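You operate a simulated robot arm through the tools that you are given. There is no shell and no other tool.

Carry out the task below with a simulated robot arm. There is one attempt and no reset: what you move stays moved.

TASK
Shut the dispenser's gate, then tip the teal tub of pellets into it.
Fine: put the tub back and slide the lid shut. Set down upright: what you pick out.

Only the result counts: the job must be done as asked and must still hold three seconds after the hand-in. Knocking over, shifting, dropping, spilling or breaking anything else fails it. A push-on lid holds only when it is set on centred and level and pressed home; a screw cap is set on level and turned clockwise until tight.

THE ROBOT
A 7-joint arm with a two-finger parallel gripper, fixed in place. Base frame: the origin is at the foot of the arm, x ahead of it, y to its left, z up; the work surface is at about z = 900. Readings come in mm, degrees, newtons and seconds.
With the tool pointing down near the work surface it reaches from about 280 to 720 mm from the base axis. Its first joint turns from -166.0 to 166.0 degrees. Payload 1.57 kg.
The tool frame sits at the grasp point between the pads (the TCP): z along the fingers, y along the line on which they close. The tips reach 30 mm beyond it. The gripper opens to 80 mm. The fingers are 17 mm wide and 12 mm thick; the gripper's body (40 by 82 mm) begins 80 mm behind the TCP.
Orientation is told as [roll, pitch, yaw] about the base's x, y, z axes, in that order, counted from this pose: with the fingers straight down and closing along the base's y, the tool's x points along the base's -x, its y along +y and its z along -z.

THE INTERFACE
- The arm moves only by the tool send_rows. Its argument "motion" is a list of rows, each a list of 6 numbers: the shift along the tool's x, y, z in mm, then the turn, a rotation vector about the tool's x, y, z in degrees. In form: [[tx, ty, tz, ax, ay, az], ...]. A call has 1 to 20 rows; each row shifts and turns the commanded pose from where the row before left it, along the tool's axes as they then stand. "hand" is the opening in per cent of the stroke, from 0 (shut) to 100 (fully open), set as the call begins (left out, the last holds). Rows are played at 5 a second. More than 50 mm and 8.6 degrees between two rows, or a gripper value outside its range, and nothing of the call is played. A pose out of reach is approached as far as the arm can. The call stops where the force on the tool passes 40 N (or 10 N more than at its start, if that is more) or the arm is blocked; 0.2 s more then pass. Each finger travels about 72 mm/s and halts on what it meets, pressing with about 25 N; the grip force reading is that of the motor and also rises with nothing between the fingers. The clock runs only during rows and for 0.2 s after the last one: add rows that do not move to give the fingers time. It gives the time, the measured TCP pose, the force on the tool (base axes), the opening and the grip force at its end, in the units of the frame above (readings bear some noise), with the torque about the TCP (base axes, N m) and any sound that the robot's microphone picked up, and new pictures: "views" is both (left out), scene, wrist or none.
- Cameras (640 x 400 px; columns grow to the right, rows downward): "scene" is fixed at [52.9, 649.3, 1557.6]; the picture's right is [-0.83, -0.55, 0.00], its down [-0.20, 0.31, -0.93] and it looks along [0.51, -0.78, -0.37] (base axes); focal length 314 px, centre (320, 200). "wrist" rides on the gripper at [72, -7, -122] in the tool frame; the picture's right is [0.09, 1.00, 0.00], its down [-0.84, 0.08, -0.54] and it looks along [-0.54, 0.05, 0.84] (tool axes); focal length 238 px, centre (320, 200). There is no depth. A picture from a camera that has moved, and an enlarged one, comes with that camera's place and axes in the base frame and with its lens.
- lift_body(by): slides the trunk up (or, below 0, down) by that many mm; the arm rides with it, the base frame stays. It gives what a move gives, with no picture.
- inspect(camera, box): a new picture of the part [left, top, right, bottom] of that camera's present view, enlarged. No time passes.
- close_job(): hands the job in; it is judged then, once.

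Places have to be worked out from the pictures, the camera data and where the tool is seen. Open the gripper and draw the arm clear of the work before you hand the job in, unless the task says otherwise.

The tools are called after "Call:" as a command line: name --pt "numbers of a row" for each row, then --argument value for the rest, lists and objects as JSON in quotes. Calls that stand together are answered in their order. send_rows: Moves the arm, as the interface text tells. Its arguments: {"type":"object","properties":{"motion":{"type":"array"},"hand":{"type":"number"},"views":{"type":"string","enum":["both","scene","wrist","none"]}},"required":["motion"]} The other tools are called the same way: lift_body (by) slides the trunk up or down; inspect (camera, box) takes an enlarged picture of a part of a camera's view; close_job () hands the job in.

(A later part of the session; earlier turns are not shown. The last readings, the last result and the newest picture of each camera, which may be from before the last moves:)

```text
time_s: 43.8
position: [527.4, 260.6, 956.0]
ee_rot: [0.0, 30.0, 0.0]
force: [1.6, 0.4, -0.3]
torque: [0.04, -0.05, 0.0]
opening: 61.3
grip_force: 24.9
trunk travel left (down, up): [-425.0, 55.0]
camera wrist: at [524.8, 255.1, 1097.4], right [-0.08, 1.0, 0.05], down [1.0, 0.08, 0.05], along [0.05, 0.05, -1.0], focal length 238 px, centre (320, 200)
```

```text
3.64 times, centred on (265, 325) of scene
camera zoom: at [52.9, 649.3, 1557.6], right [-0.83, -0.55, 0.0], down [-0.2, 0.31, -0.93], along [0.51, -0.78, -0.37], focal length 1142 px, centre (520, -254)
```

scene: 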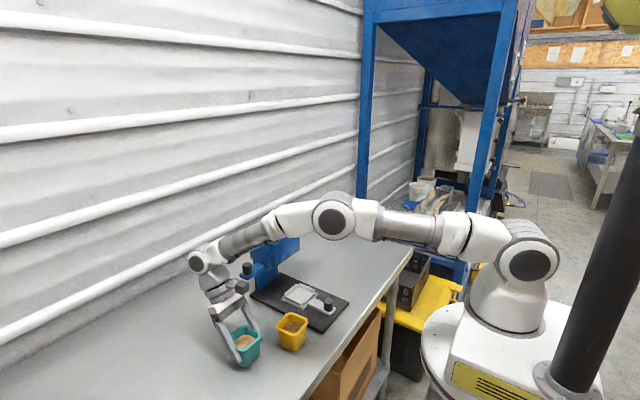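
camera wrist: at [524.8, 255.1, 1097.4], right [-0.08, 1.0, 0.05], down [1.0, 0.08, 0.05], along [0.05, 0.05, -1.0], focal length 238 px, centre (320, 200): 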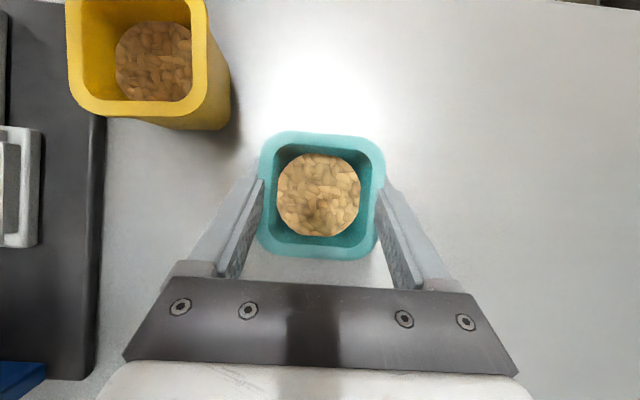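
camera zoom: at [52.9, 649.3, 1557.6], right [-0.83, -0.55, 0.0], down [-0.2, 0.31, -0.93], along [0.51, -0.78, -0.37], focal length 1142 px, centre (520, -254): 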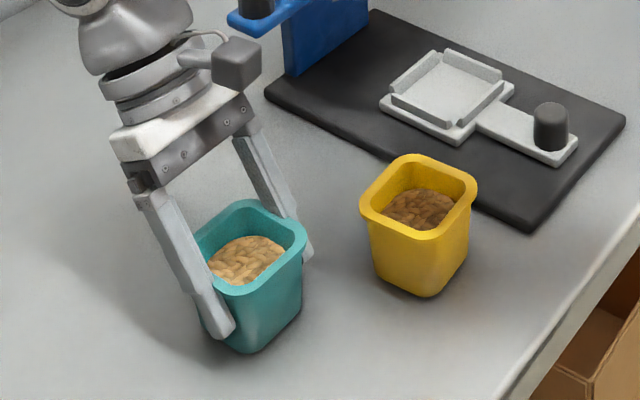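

The hand halted at 61 mm, so the tub is held. I lift slowly and check that it comes up level.

Call:
send_rows --pt "2.5 0 -4.33 0 0 0" --pt "5 0 -8.66 0 0 0" --pt "7.5 0 -13 0 0 0" --pt "10 0 -17.32 0 0 0" --pt "0 0 0 0 0 0" --views "both"

Call:
inspect --camera "scene" --box '[200, 260, 330, 370]'

```text
time_s: 45.0
position: [527.0, 261.4, 1005.9]
ee_rot: [-0.1, 30.0, -0.1]
force: [-0.4, -0.7, -1.3]
torque: [-0.02, -0.04, -0.01]
opening: 61.2
grip_force: 24.9
trunk travel left (down, up): [-425.0, 55.0]
camera wrist: at [524.8, 255.5, 1147.7], right [-0.08, 1.0, 0.05], down [1.0, 0.08, 0.05], along [0.05, 0.05, -1.0], focal length 238 px, centre (320, 200)
```

scene: 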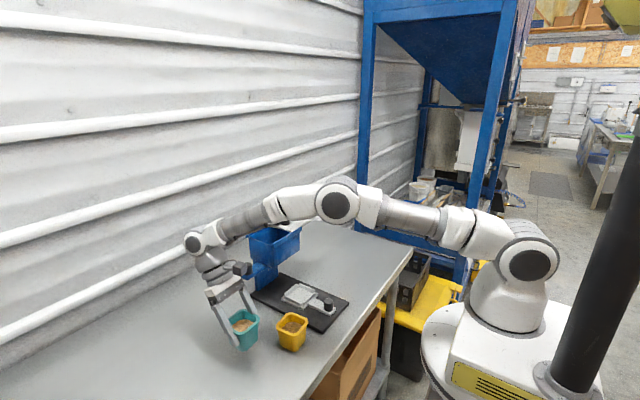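
wrist: 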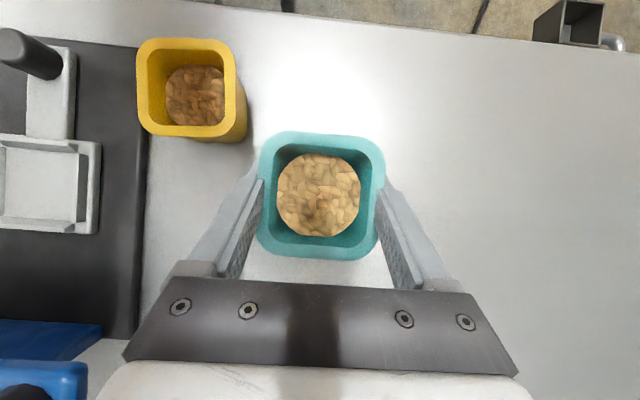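

```text
3.64 times, centred on (265, 315) of scene
camera zoom: at [52.9, 649.3, 1557.6], right [-0.83, -0.55, 0.0], down [-0.2, 0.31, -0.93], along [0.51, -0.78, -0.37], focal length 1142 px, centre (520, -218)
```

zoom: 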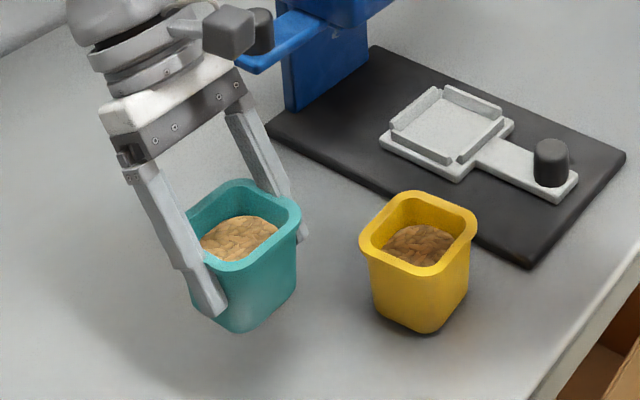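

The tub is held firmly and level. I raise it to about z = 1200 and carry it upright along -y until it is in front of the hopper opening.

Call:
send_rows --pt "20 0 -34.64 0 0 0" --pt "20 0 -34.64 0 0 0" --pt "20 0 -34.64 0 0 0" --pt "20 0 -34.64 0 0 0" --pt "20 0 -34.64 0 0 0" --pt "0 -30 0 0 0 0" --pt "0 -40 0 0 0 0" --pt "0 -40 0 0 0 0" --pt "0 -40 0 0 0 0" --pt "0 -40 0 0 0 0" --pt "0 -30 0 0 0 0" --pt "0 0 0 0 0 0" --views "both"

```text
time_s: 47.6
position: [526.6, 41.0, 1205.5]
ee_rot: [0.0, 30.0, 0.0]
force: [-0.1, -0.2, -1.6]
torque: [0.03, 0.05, 0.0]
opening: 61.4
grip_force: 24.8
trunk travel left (down, up): [-425.0, 55.0]
camera wrist: at [524.2, 35.4, 1347.9], right [-0.08, 1.0, 0.05], down [1.0, 0.08, 0.05], along [0.05, 0.05, -1.0], focal length 238 px, centre (320, 200)
```

scene: 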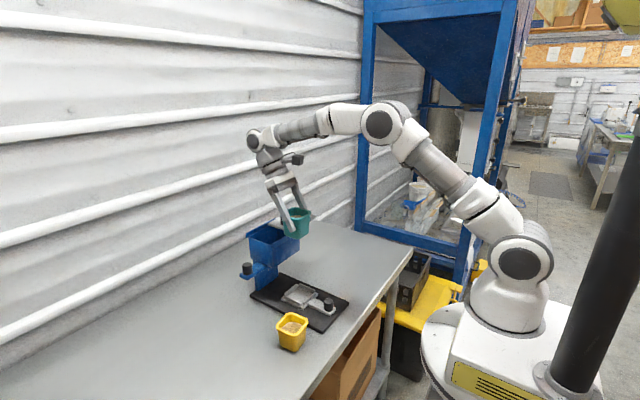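
wrist: 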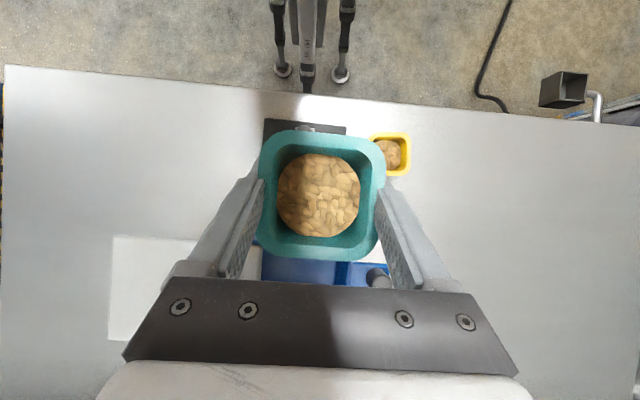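

The tub is level in front of the hopper, whose opening I place at x 592–674, y -2 to 78. I move over it while tilting only 20° and check.

Call:
send_rows --pt "-17.32 -1 -10 0 -4 0" --pt "-17.98 -1 -8.77 0 -4 0" --pt "-18.54 -1 -7.49 0 -4 0" --pt "-19.02 0 -6.18 0 -4 0" --pt "-19.41 0 -4.84 0 -4 0" --pt "-19.7 0 -3.47 0 0 0" --pt "0 0 0 0 0 0" --views "both"

Call:
inspect --camera "scene" --box '[220, 170, 330, 260]'

```text
time_s: 49.2
position: [647.6, 38.5, 1204.5]
ee_rot: [0.0, 10.0, 0.0]
force: [0.7, 0.3, -2.7]
torque: [0.01, 0.06, 0.01]
opening: 61.2
grip_force: 24.9
trunk travel left (down, up): [-425.0, 55.0]
camera wrist: at [596.9, 32.6, 1337.8], right [-0.09, 1.0, 0.02], down [0.92, 0.08, 0.39], along [0.39, 0.05, -0.92], focal length 238 px, centre (320, 200)
```

scene: 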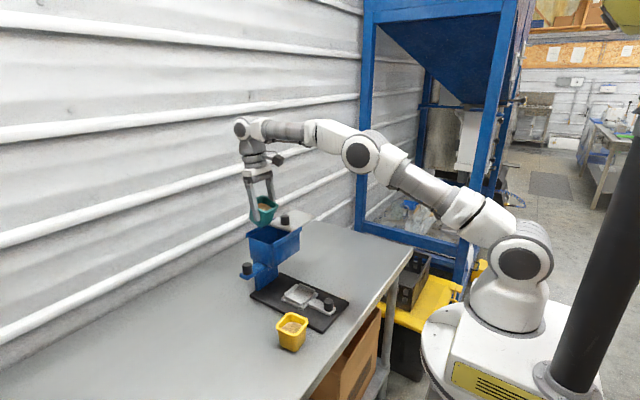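
wrist: 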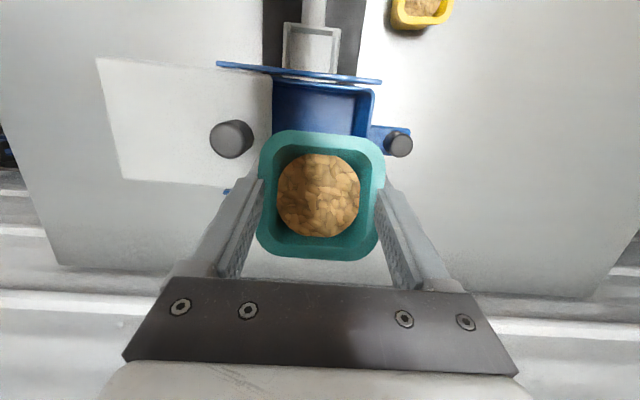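

```text
4.44 times, centred on (275, 215) of scene
camera zoom: at [52.9, 649.3, 1557.6], right [-0.83, -0.55, 0.0], down [-0.2, 0.31, -0.93], along [0.51, -0.78, -0.37], focal length 1396 px, centre (520, 133)
```

zoom: 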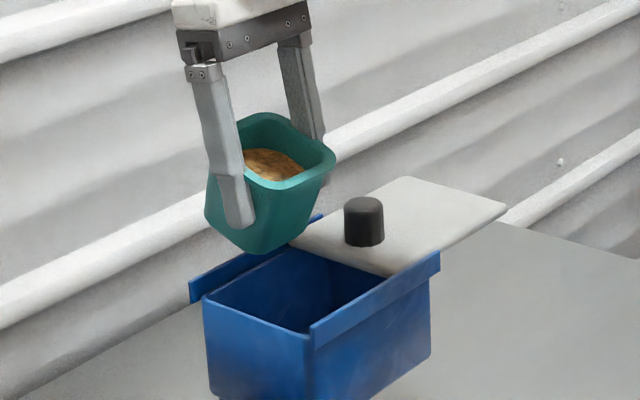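

The tub is well placed over the opening and nothing has spilled. I tilt on to 60°, keeping the pouring lip over the middle of the hopper.

Call:
send_rows --pt "-1.98 0 0.87 0 -5 0" --pt "-1.9 0 1.04 0 -5 0" --pt "-1.8 0 1.2 0 -5 0" --pt "-1.69 0 1.35 0 -5 0" --pt "-1.56 0 1.49 0 -5 0" --pt "-1.43 0 1.62 0 -5 0" --pt "-1.28 0 1.74 0 -5 0" --pt "-1.12 0 1.85 0 -5 0" --pt "0 0 0 0 0 0" --views "both"

Call:
inspect --camera "scene" --box '[220, 170, 330, 260]'

```text
time_s: 51.2
position: [659.9, 39.4, 1195.2]
ee_rot: [0.1, -30.2, 0.0]
force: [-0.1, -0.2, -1.2]
torque: [-0.03, -0.01, -0.01]
opening: 61.1
grip_force: 25.1
trunk travel left (down, up): [-425.0, 55.0]
camera wrist: at [536.7, 32.4, 1265.8], right [-0.08, 1.0, -0.05], down [0.45, 0.08, 0.89], along [0.89, 0.05, -0.46], focal length 238 px, centre (320, 200)
```

scene: 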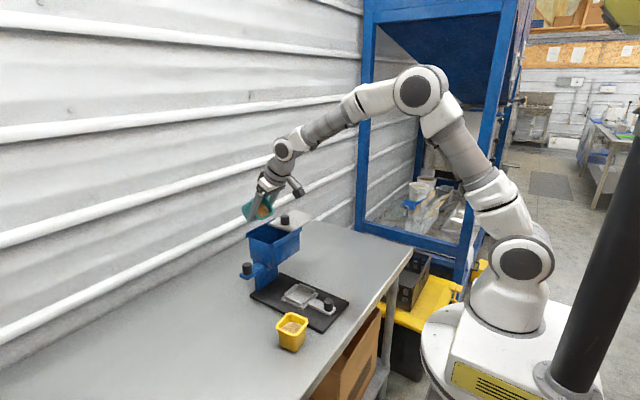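
wrist: 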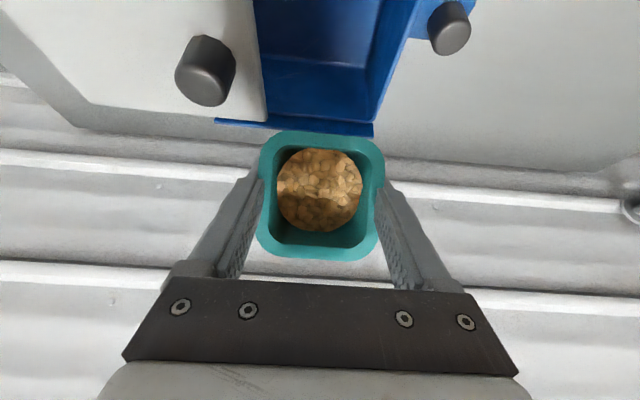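

```text
4.44 times, centred on (275, 215) of scene
camera zoom: at [52.9, 649.3, 1557.6], right [-0.83, -0.55, 0.0], down [-0.2, 0.31, -0.93], along [0.51, -0.78, -0.37], focal length 1396 px, centre (520, 133)
```

zoom: 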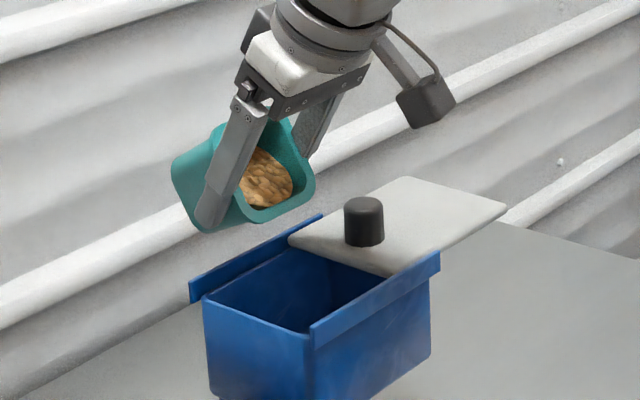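

The pellets still hold in the tub at 60°, with the lip over the opening. I tilt on to 90°, drawing the wrist back slightly to keep the lip centred.

Call:
send_rows --pt "1.7 0 -0.4 0 -5 0" --pt "1.65 0 -0.55 0 -5 0" --pt "1.6 0 -0.69 0 -5 0" --pt "1.53 0 -0.83 0 -5 0" --pt "1.46 0 -0.96 0 -5 0" --pt "1.37 0 -1.08 0 -5 0" --pt "0 0 0 0 0 0" --views "both"

Call:
inspect --camera "scene" --box '[220, 170, 330, 260]'

```text
time_s: 52.8
position: [650.5, 38.3, 1193.1]
ee_rot: [0.1, -60.0, 0.1]
force: [0.3, 0.1, -0.7]
torque: [0.01, -0.01, -0.05]
opening: 61.1
grip_force: 24.9
trunk travel left (down, up): [-425.0, 55.0]
camera wrist: at [508.5, 32.5, 1191.6], right [-0.05, 1.0, -0.08], down [-0.05, 0.08, 1.0], along [1.0, 0.05, 0.05], focal length 238 px, centre (320, 200)
```

scene: 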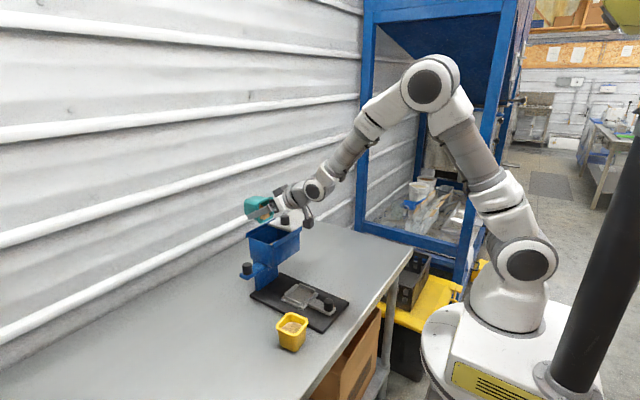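
wrist: 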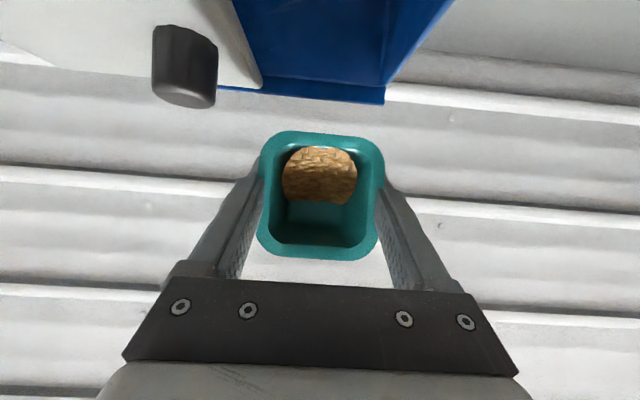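

```text
4.44 times, centred on (275, 215) of scene
camera zoom: at [52.9, 649.3, 1557.6], right [-0.83, -0.55, 0.0], down [-0.2, 0.31, -0.93], along [0.51, -0.78, -0.37], focal length 1396 px, centre (520, 133)
```

zoom: 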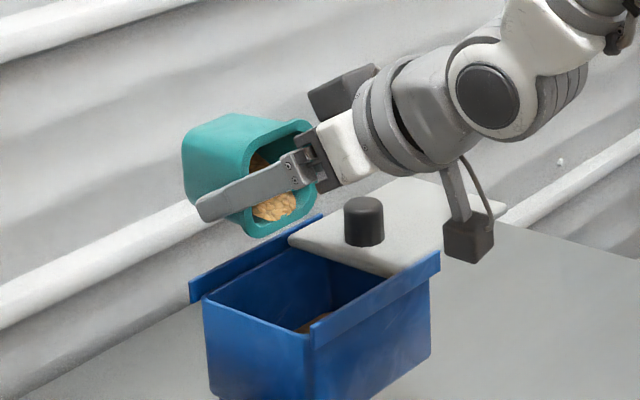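

Pellets are flowing into the hopper. I continue the tilt to 120°, keeping the lip over the opening.

Call:
send_rows --pt "1.35 0 -2.34 0 -5 0" --pt "1.14 0 -2.45 0 -5 0" --pt "0.92 0 -2.54 0 -5 0" --pt "0.7 0 -2.61 0 -5 0" --pt "0.47 0 -2.66 0 -5 0" --pt "0.24 0 -2.69 0 -5 0" --pt "0 0 0 0 0 0" --pt "0 0 0 0 0 0" --views "both"

Call:
inspect --camera "scene" --box '[220, 170, 330, 260]'

Call:
inspect --camera "wrist" --box '[220, 100, 420, 280]'

```text
time_s: 54.6
position: [635.3, 38.6, 1191.5]
ee_rot: [175.4, -90.0, -175.5]
force: [0.3, 0.6, -0.1]
torque: [0.0, 0.05, 0.04]
opening: 61.0
grip_force: 25.2
trunk travel left (down, up): [-425.0, 55.0]
camera wrist: at [511.7, 32.2, 1121.1], right [0.0, 1.0, -0.09], down [-0.54, 0.08, 0.84], along [0.84, 0.05, 0.54], focal length 238 px, centre (320, 200)
```

scene: 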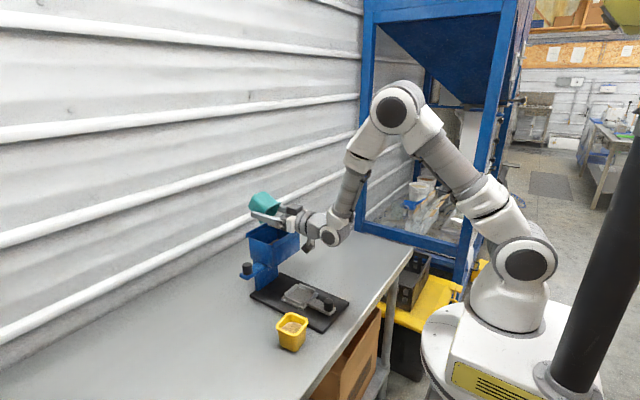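
wrist: 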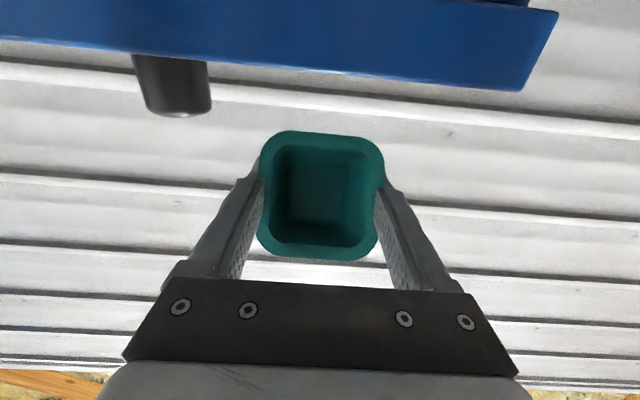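

```text
4.44 times, centred on (275, 215) of scene
camera zoom: at [52.9, 649.3, 1557.6], right [-0.83, -0.55, 0.0], down [-0.2, 0.31, -0.93], along [0.51, -0.78, -0.37], focal length 1396 px, centre (520, 133)
```

zoom: 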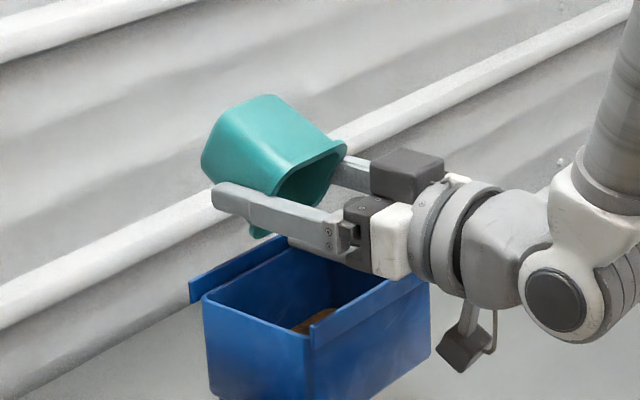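

```text
2.22 times, centred on (320, 190) of wrist
camera zoom: at [511.7, 32.2, 1121.1], right [0.0, 1.0, -0.09], down [-0.54, 0.08, 0.84], along [0.84, 0.05, 0.54], focal length 530 px, centre (320, 222)
```

zoom: 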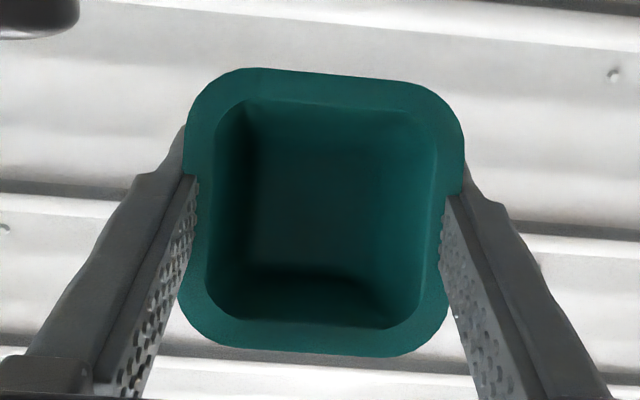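

The wrist view looks straight into the tub and it appears empty. I hold it there a moment with a little more tilt to let the last pellets fall.

Call:
send_rows --pt "0 0 0 0 -4 0" --pt "0 0 0 0 -4 0" --pt "0 0 0 0 0 0" --pt "0 0 0 0 0 0" --pt "0 0 0 0 0 0" --pt "0 0 0 0 0 0" --views "both"

Call:
inspect --camera "scene" --box '[220, 170, 330, 260]'

Call:
inspect --camera "scene" --box '[220, 240, 360, 340]'

```text
time_s: 56.0
position: [634.0, 38.2, 1192.3]
ee_rot: [-180.0, -82.0, 180.0]
force: [-0.1, 0.6, -1.3]
torque: [0.0, 0.01, -0.02]
opening: 61.0
grip_force: 25.5
trunk travel left (down, up): [-425.0, 55.0]
camera wrist: at [523.0, 32.3, 1104.7], right [0.01, 1.0, -0.09], down [-0.65, 0.08, 0.75], along [0.76, 0.05, 0.65], focal length 238 px, centre (320, 200)
```

scene: 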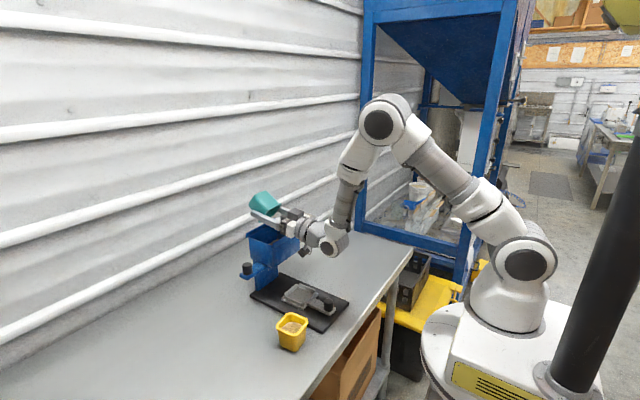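
wrist: 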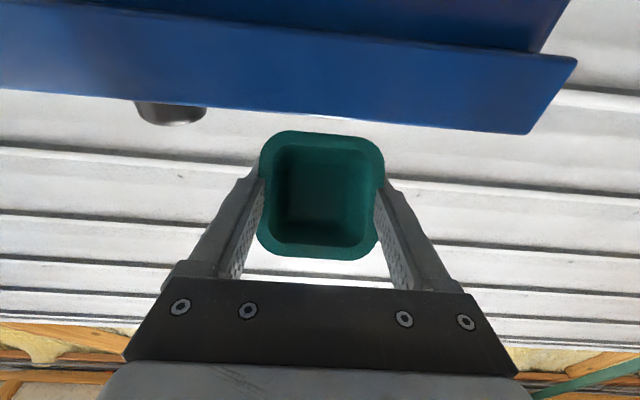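

```text
4.44 times, centred on (275, 215) of scene
camera zoom: at [52.9, 649.3, 1557.6], right [-0.83, -0.55, 0.0], down [-0.2, 0.31, -0.93], along [0.51, -0.78, -0.37], focal length 1396 px, centre (520, 133)
```

zoom: 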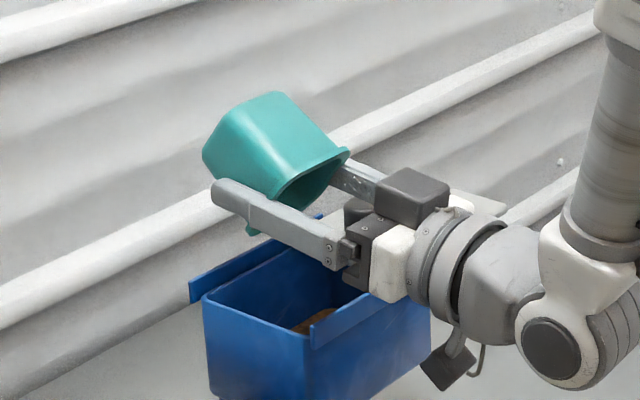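

```text
4.00 times, centred on (290, 290) of scene
camera zoom: at [52.9, 649.3, 1557.6], right [-0.83, -0.55, 0.0], down [-0.2, 0.31, -0.93], along [0.51, -0.78, -0.37], focal length 1257 px, centre (440, -160)
```

zoom: 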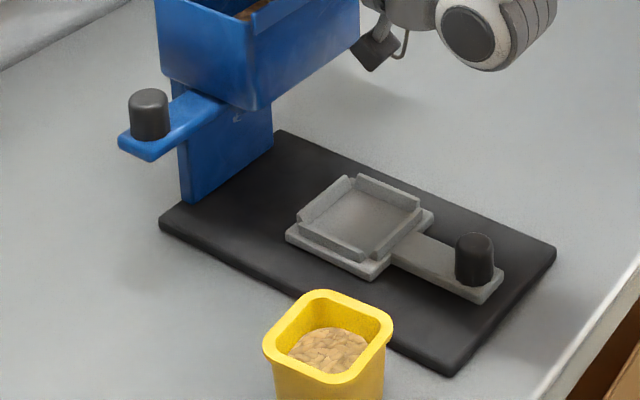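

The tub is empty, the pellets lie in the hopper, and nothing is spilled on the tray or the table. I turn the tub back upright and withdraw in front of the hopper.

Call:
send_rows --pt "-7.5 0 4.08 0 8 0" --pt "-8 0 3 0 8 0" --pt "0 0 0 0 8 0" --pt "0 0 0 0 8 0" --pt "0 0 0 0 8 0" --pt "0 0 0 0 8 0" --pt "0 0 0 0 8 0" --pt "0 0 0 0 8 0" --pt "0 0 0 0 8 0" --pt "0 0 0 0 8 0" --pt "0 0 0 0 8 0" --pt "0 0 0 0 8 0" --pt "19.99 0 -0.7 0 8 0" --pt "19.89 0 2.09 0 8 0" --pt "19.41 0 4.84 0 8 0" --pt "18.54 0 7.49 0 8 0" --pt "25.98 0 15 0 0 0" --pt "0 0 0 0 0 0" --views "both"

Call:
inspect --camera "scene" --box '[220, 170, 360, 300]'

```text
time_s: 59.8
position: [531.1, 39.9, 1209.0]
ee_rot: [-0.1, 30.1, 0.1]
force: [0.5, -0.9, 0.1]
torque: [0.0, -0.01, 0.0]
opening: 61.2
grip_force: 25.0
trunk travel left (down, up): [-425.0, 55.0]
camera wrist: at [528.0, 32.4, 1350.5], right [-0.08, 1.0, 0.05], down [1.0, 0.08, 0.05], along [0.05, 0.05, -1.0], focal length 238 px, centre (320, 200)
```

scene: 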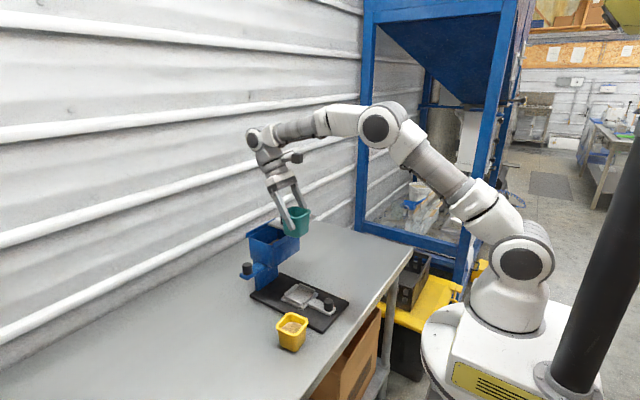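
wrist: 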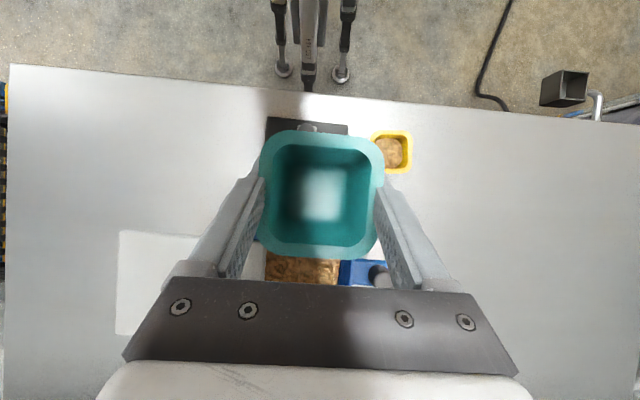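

```text
3.08 times, centred on (290, 235) of scene
camera zoom: at [52.9, 649.3, 1557.6], right [-0.83, -0.55, 0.0], down [-0.2, 0.31, -0.93], along [0.51, -0.78, -0.37], focal length 967 px, centre (412, 92)
```

zoom: 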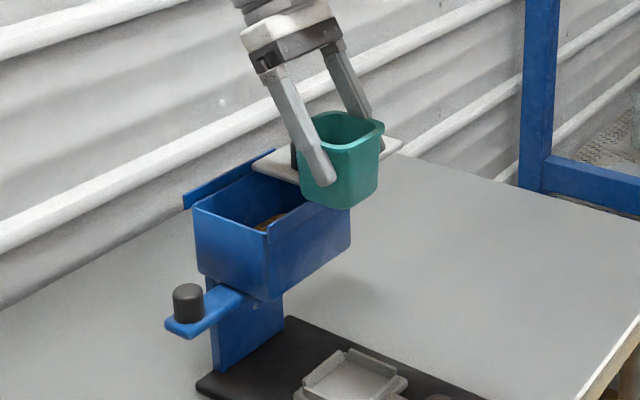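

The tub is empty and upright. I carry it back over its old place and stop about 6 mm above the table.

Call:
send_rows --pt "0 44.4 0 0 0 0" --pt "0 44.4 0 0 0 0" --pt "0 44.4 0 0 0 0" --pt "0 44.4 0 0 0 0" --pt "3.46 44.4 2 0 0 0" --pt "-20 0 34.64 0 0 0" --pt "-20 0 34.64 0 0 0" --pt "-20 0 34.64 0 0 0" --pt "-20 0 34.64 0 0 0" --pt "-20 0 34.64 0 0 0" --pt "-14 0 24.25 0 0 0" --pt "-9.5 0 16.45 0 0 0" --pt "0 0 0 0 0 0" --views "both"

Call:
inspect --camera "scene" --box '[200, 270, 330, 380]'

```text
time_s: 62.6
position: [527.7, 258.8, 962.7]
ee_rot: [0.1, 30.0, 0.0]
force: [0.5, -0.7, -0.2]
torque: [-0.01, 0.02, 0.01]
opening: 61.3
grip_force: 24.9
trunk travel left (down, up): [-425.0, 55.0]
camera wrist: at [525.1, 253.9, 1104.8], right [-0.08, 1.0, 0.05], down [1.0, 0.08, 0.05], along [0.05, 0.05, -1.0], focal length 238 px, centre (320, 200)
```

scene: 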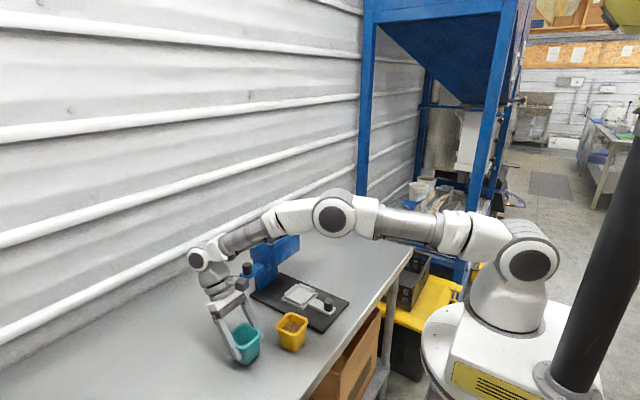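
wrist: 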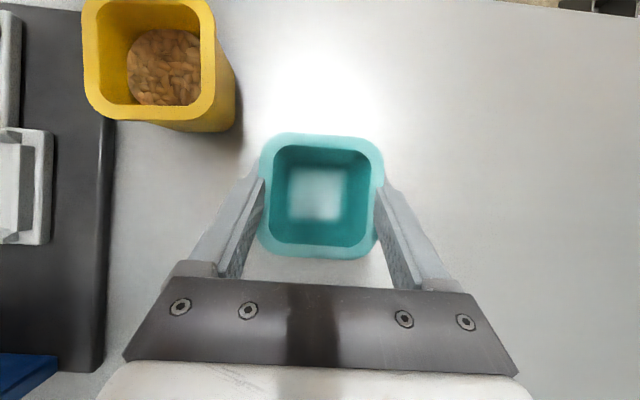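

```text
3.64 times, centred on (265, 325) of scene
camera zoom: at [52.9, 649.3, 1557.6], right [-0.83, -0.55, 0.0], down [-0.2, 0.31, -0.93], along [0.51, -0.78, -0.37], focal length 1142 px, centre (520, -254)
```

zoom: 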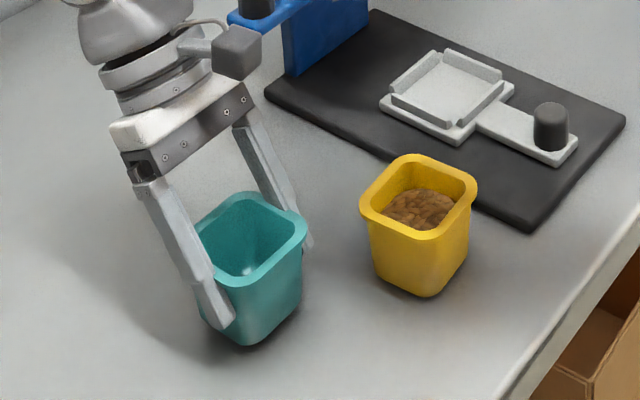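

The tub hangs about 6 mm above its spot, y about 2 mm low. I correct that and lower in small steps until it rests.

Call:
send_rows --pt "-1 1 1.73 0 0 0" --pt "-1 1 1.73 0 0 0" --pt "-0.75 0 1.3 0 0 0" --pt "-0.5 0 0.87 0 0 0" --pt "0 0 0 0 0 0" --views "both"

Call:
inspect --camera "scene" --box '[215, 305, 325, 375]'

```text
time_s: 63.8
position: [525.9, 261.4, 956.5]
ee_rot: [0.1, 29.9, -0.2]
force: [-0.5, 0.2, 5.3]
torque: [0.09, 0.03, 0.01]
opening: 60.5
grip_force: 25.3
trunk travel left (down, up): [-425.0, 55.0]
camera wrist: at [524.6, 255.9, 1098.7], right [-0.08, 1.0, 0.05], down [1.0, 0.08, 0.05], along [0.05, 0.05, -1.0], focal length 238 px, centre (320, 200)
```

scene: 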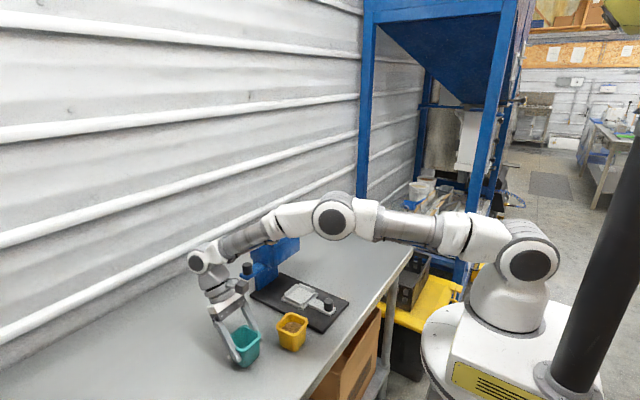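
wrist: 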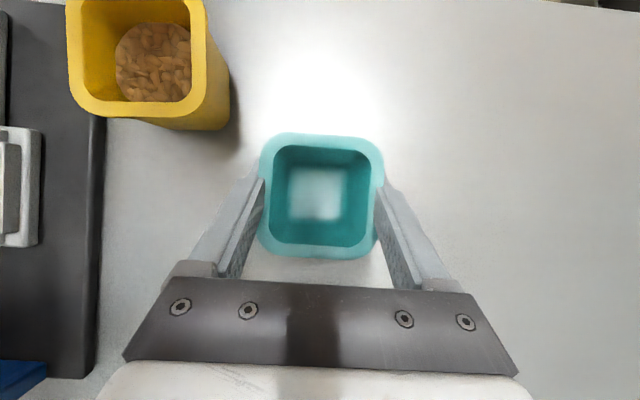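

```text
5.71 times, centred on (270, 340) of scene
camera zoom: at [52.9, 649.3, 1557.6], right [-0.83, -0.55, 0.0], down [-0.2, 0.31, -0.93], along [0.51, -0.78, -0.37], focal length 1795 px, centre (606, -600)
```

zoom: 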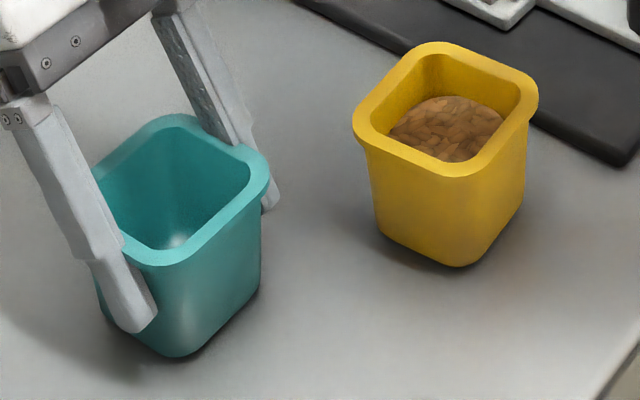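

The force shows 5 N upward, so the tub rests on the table at its old place. I open the hand.

Call:
send_rows --pt "0 0 0 0 0 0" --pt "0 0 0 0 0 0" --pt "0 0 0 0 0 0" --hand 100 --views "both"

Call:
inspect --camera "scene" --box '[215, 305, 325, 375]'

```text
time_s: 64.6
position: [527.4, 262.2, 954.3]
ee_rot: [0.0, 30.0, 0.0]
force: [-0.4, -0.7, -0.9]
torque: [-0.02, -0.01, -0.02]
opening: 79.8
grip_force: 0.1
trunk travel left (down, up): [-425.0, 55.0]
camera wrist: at [524.7, 255.8, 1097.9], right [-0.08, 1.0, 0.05], down [1.0, 0.08, 0.05], along [0.05, 0.05, -1.0], focal length 238 px, centre (320, 200)
```

scene: 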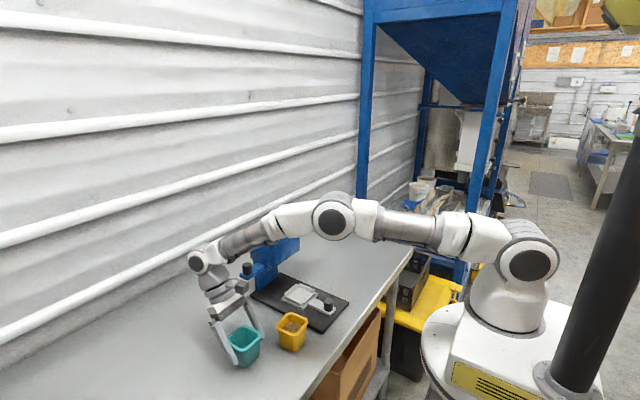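
wrist: 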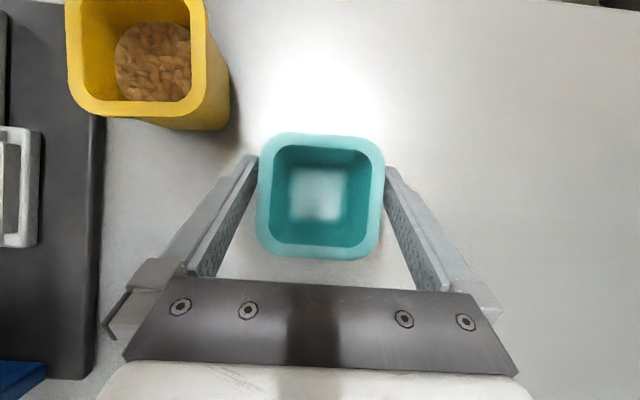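

```text
5.71 times, centred on (270, 340) of scene
camera zoom: at [52.9, 649.3, 1557.6], right [-0.83, -0.55, 0.0], down [-0.2, 0.31, -0.93], along [0.51, -0.78, -0.37], focal length 1795 px, centre (606, -600)
```

zoom: 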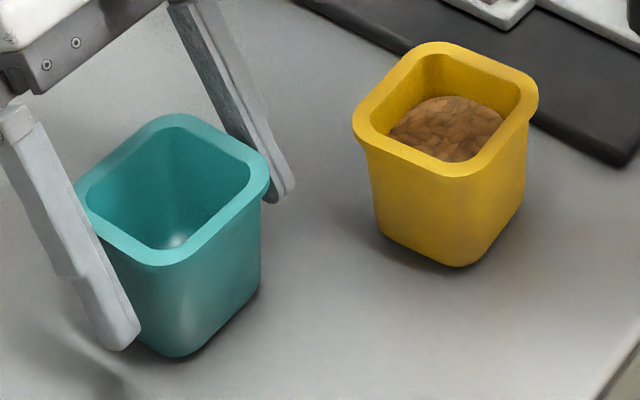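

The tub stands upright in its place with the fingers clear on both sides. I rise straight up.

Call:
send_rows --pt "5 0 -8.66 0 0 0" --pt "10 0 -17.32 0 0 0" --pt "15 0 -25.98 0 0 0" --pt "20 0 -34.64 0 0 0" --pt "20 0 -34.64 0 0 0" --pt "20 0 -34.64 0 0 0" --pt "15 0 -25.98 0 0 0" --pt "0 0 0 0 0 0" --views "both"

Call:
inspect --camera "scene" --box '[215, 305, 325, 375]'

```text
time_s: 66.4
position: [526.1, 261.9, 1167.0]
ee_rot: [-0.1, 29.9, 0.0]
force: [0.2, -0.2, 0.1]
torque: [-0.02, -0.02, 0.03]
opening: 79.8
grip_force: 0.0
trunk travel left (down, up): [-425.0, 55.0]
camera wrist: at [524.0, 255.9, 1309.3], right [-0.08, 1.0, 0.05], down [1.0, 0.08, 0.05], along [0.05, 0.05, -1.0], focal length 238 px, centre (320, 200)
```

scene: 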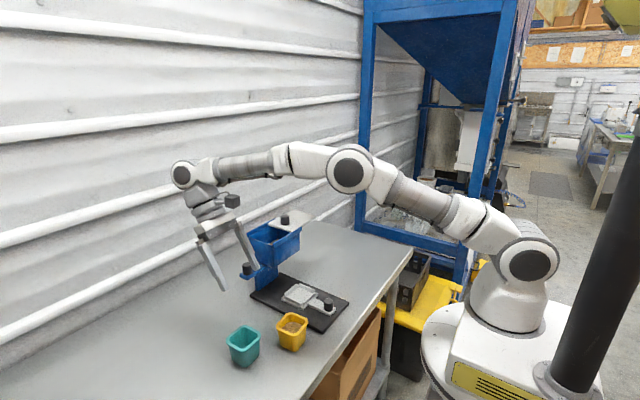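
wrist: 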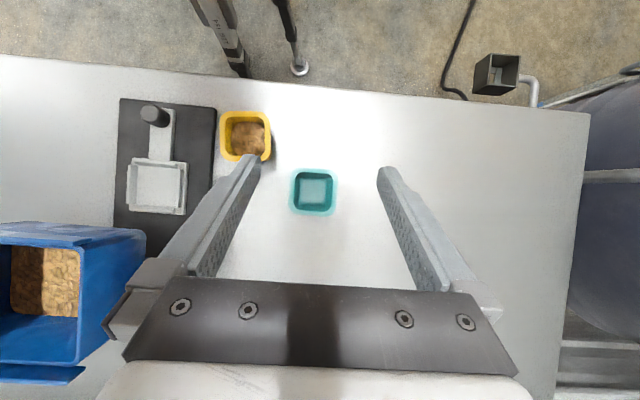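

```text
5.71 times, centred on (270, 340) of scene
camera zoom: at [52.9, 649.3, 1557.6], right [-0.83, -0.55, 0.0], down [-0.2, 0.31, -0.93], along [0.51, -0.78, -0.37], focal length 1795 px, centre (606, -600)
```

zoom: 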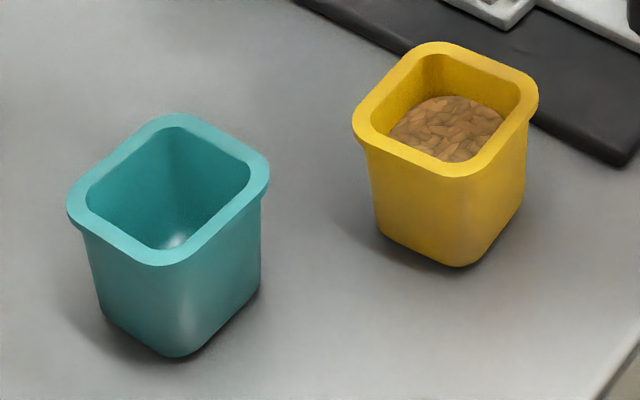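

The tub is back upright where it was, and the pellets are visible in the hopper. I close the hand, straighten the tool and travel to the -y side of the lid knob, which should be near y = -35.

Call:
send_rows --pt "0 0 0 0 -7.5 0" --pt "0 0 0 0 -7.5 0" --pt "0 0 0 0 -7.5 0" --pt "0 0 0 0 -7.5 0" --pt "0 0 -40 0 0 0" --pt "0 0 -33 0 0 0" --pt "-13.5 -42.25 0 0 0 0" --pt "-13.5 -42.25 0 0 0 0" --pt "-13.5 -42.25 0 0 0 0" --pt "-13.5 -42.25 0 0 0 0" --pt "-13.5 -42.25 0 0 0 0" --pt "-13.5 -42.25 0 0 0 0" --pt "-13.5 -42.25 0 0 0 0" --pt "-13.5 -42.25 0 0 0 0" --pt "0 0 0 0 0 0" --hand 0 --views "both"

Call:
inspect --camera "wrist" --box '[220, 20, 520, 200]'

Call:
inspect --camera "scene" --box '[230, 205, 310, 255]'

Call:
inspect --camera "scene" --box '[225, 250, 305, 300]'

```text
time_s: 69.6
position: [634.5, -75.9, 1239.1]
ee_rot: [-0.1, -0.1, 0.0]
force: [1.0, -0.2, 0.6]
torque: [-0.01, 0.01, 0.05]
opening: 0.1
grip_force: 20.8
trunk travel left (down, up): [-425.0, 55.0]
camera wrist: at [562.7, -81.9, 1361.6], right [-0.09, 1.0, 0.0], down [0.84, 0.08, 0.54], along [0.54, 0.05, -0.84], focal length 238 px, centre (320, 200)
```

scene: 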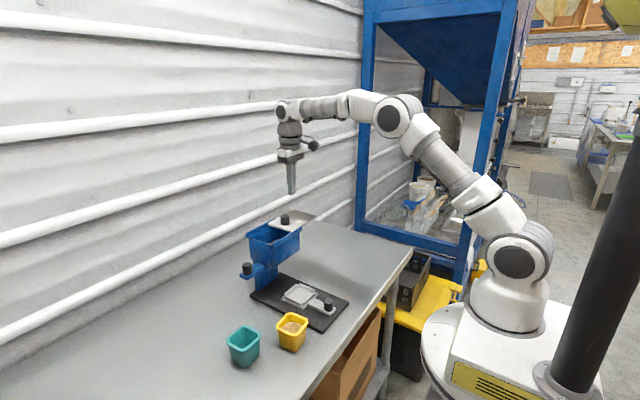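
wrist: 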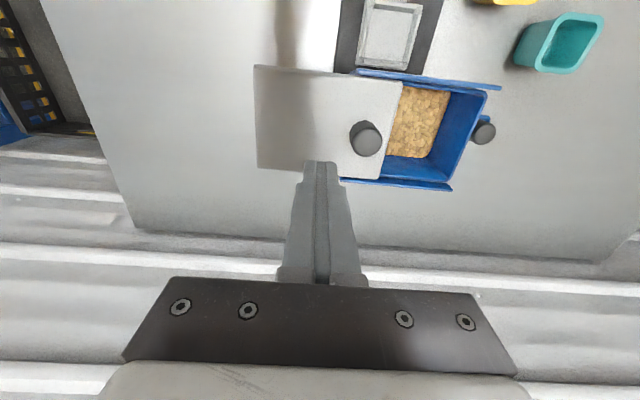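

```text
2.13 times, centred on (370, 110) of wrist
camera zoom: at [562.7, -81.9, 1361.6], right [-0.09, 1.0, 0.0], down [0.84, 0.08, 0.54], along [0.54, 0.05, -0.84], focal length 508 px, centre (213, 392)
```

zoom: 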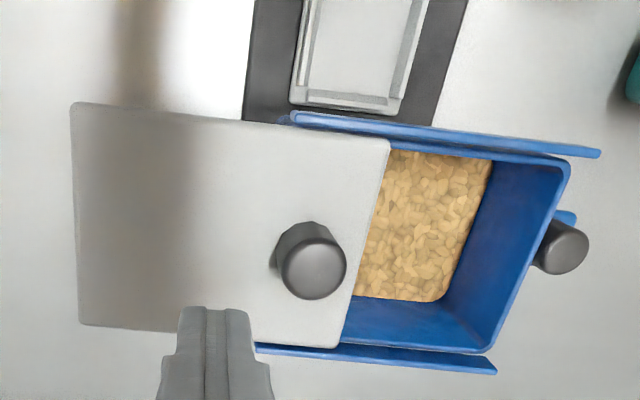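

```text
8.00 times, centred on (270, 230) of scene
camera zoom: at [52.9, 649.3, 1557.6], right [-0.83, -0.55, 0.0], down [-0.2, 0.31, -0.93], along [0.51, -0.78, -0.37], focal length 2513 px, centre (720, -40)
```

zoom: 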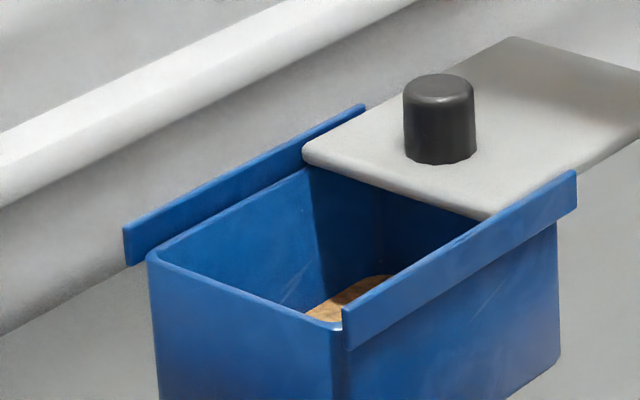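

```text
8.00 times, centred on (265, 275) of scene
camera zoom: at [52.9, 649.3, 1557.6], right [-0.83, -0.55, 0.0], down [-0.2, 0.31, -0.93], along [0.51, -0.78, -0.37], focal length 2513 px, centre (760, -400)
```

zoom: 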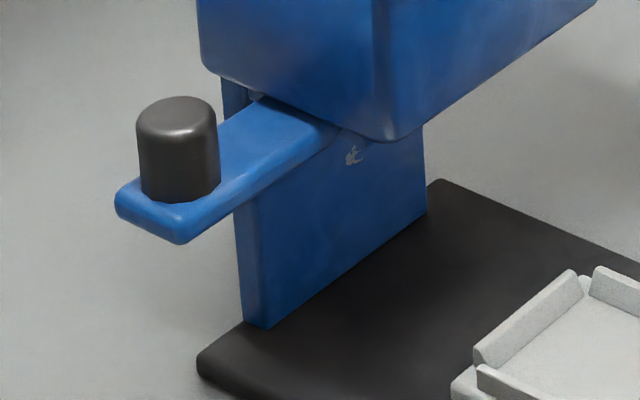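

The knob stands at about (633, -33). I lower the closed fingers to z of about 1161 beside it, then push +y and watch the dispenser.

Call:
send_rows --pt "0 0 39 0 0 0" --pt "0 0 39 0 0 0" --pt "0 8 0 0 0 0" --pt "0 4 0 0 0 0" --pt "0 3 0 0 0 0" --pt "0 3 0 0 0 0" --pt "0 3 0 0 0 0" --pt "0 3 0 0 0 0" --views "both"

Call:
inspect --camera "scene" --box '[230, 205, 310, 255]'

Call:
inspect --camera "scene" --box '[225, 250, 305, 300]'

```text
time_s: 71.4
position: [634.6, -50.4, 1159.6]
ee_rot: [0.0, -0.1, 0.0]
force: [0.3, -1.4, 0.9]
torque: [0.0, -0.01, 0.02]
opening: 0.2
grip_force: 21.6
trunk travel left (down, up): [-425.0, 55.0]
camera wrist: at [561.8, -57.4, 1282.8], right [-0.09, 1.0, 0.0], down [0.84, 0.08, 0.54], along [0.54, 0.05, -0.84], focal length 238 px, centre (320, 200)
```

scene: 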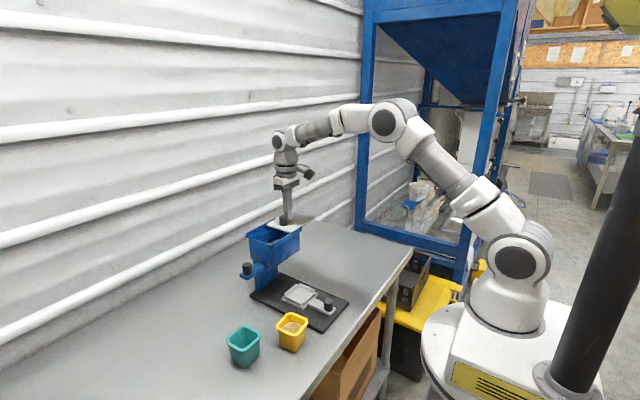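
wrist: 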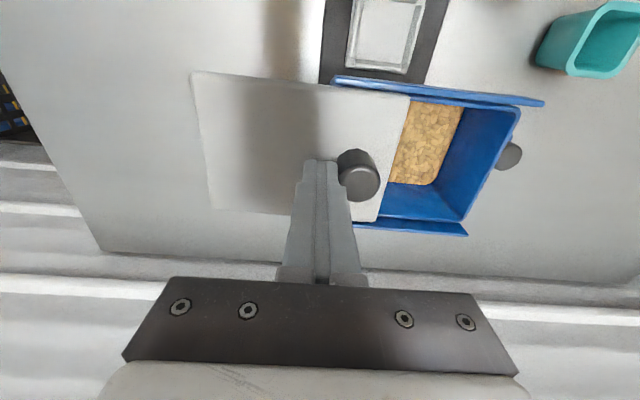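

```text
8.00 times, centred on (270, 230) of scene
camera zoom: at [52.9, 649.3, 1557.6], right [-0.83, -0.55, 0.0], down [-0.2, 0.31, -0.93], along [0.51, -0.78, -0.37], focal length 2513 px, centre (720, -40)
```

zoom: 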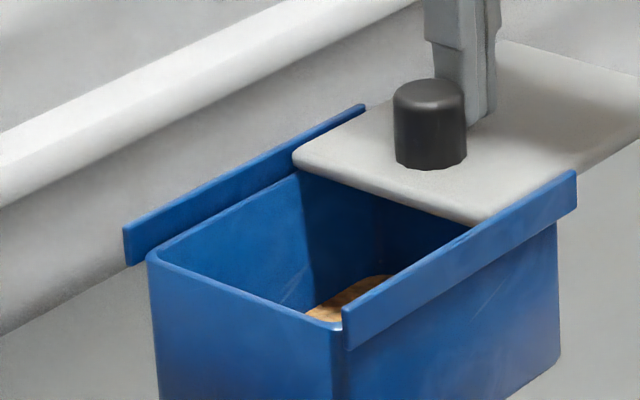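

```text
8.00 times, centred on (265, 275) of scene
camera zoom: at [52.9, 649.3, 1557.6], right [-0.83, -0.55, 0.0], down [-0.2, 0.31, -0.93], along [0.51, -0.78, -0.37], focal length 2513 px, centre (760, -400)
```

zoom: 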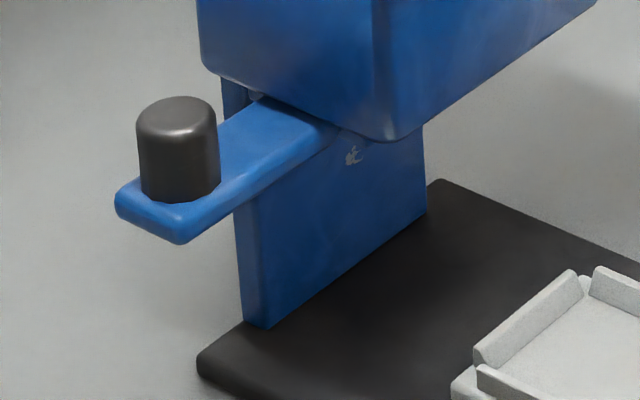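

The lid moves alone with about 1.5 N. I push on 48 mm and check.

Call:
send_rows --pt "0 3 0 0 0 0" --pt "0 3 0 0 0 0" --pt "0 3 0 0 0 0" --pt "0 3 0 0 0 0" --pt "0 3 0 0 0 0" --pt "0 3 0 0 0 0" --pt "0 3 0 0 0 0" --pt "0 3 0 0 0 0" --pt "0 3 0 0 0 0" --pt "0 3 0 0 0 0" --pt "0 3 0 0 0 0" --pt "0 3 0 0 0 0" --pt "0 3 0 0 0 0" --pt "0 3 0 0 0 0" --pt "0 3 0 0 0 0" --pt "0 3 0 0 0 0" --views "both"

Call:
inspect --camera "scene" --box '[230, 205, 310, 255]'

```text
time_s: 74.8
position: [634.9, -3.5, 1160.7]
ee_rot: [0.0, 0.1, -0.1]
force: [0.4, -0.6, -1.0]
torque: [-0.03, -0.02, 0.0]
opening: 0.0
grip_force: 20.9
trunk travel left (down, up): [-425.0, 55.0]
camera wrist: at [562.0, -9.4, 1283.0], right [-0.09, 1.0, 0.0], down [0.84, 0.08, 0.54], along [0.54, 0.05, -0.84], focal length 238 px, centre (320, 200)
```

scene: 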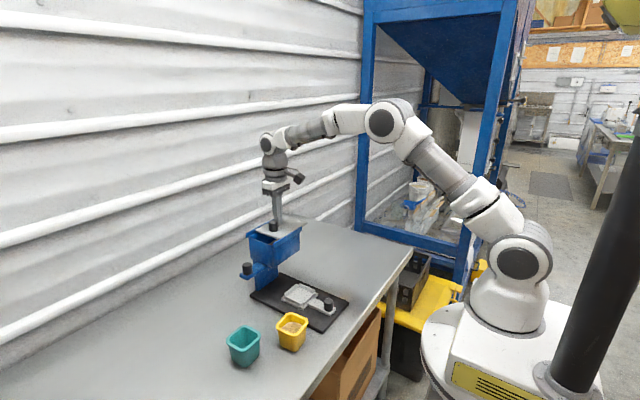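
wrist: 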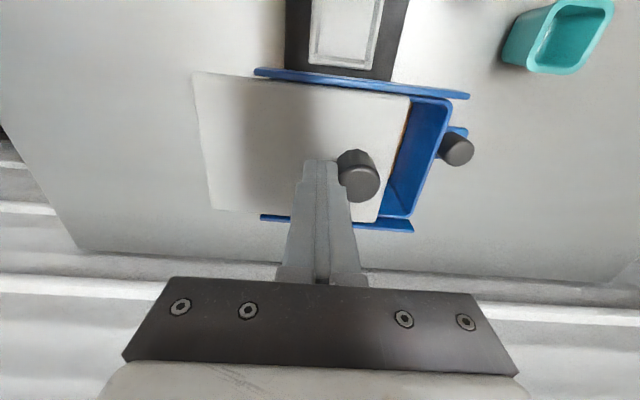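

```text
8.00 times, centred on (270, 230) of scene
camera zoom: at [52.9, 649.3, 1557.6], right [-0.83, -0.55, 0.0], down [-0.2, 0.31, -0.93], along [0.51, -0.78, -0.37], focal length 2513 px, centre (720, -40)
```

zoom: 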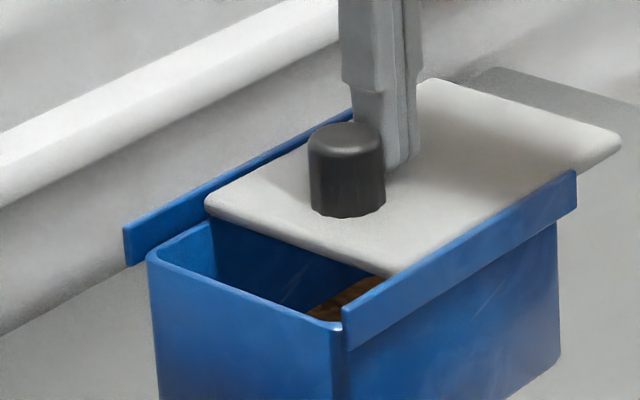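

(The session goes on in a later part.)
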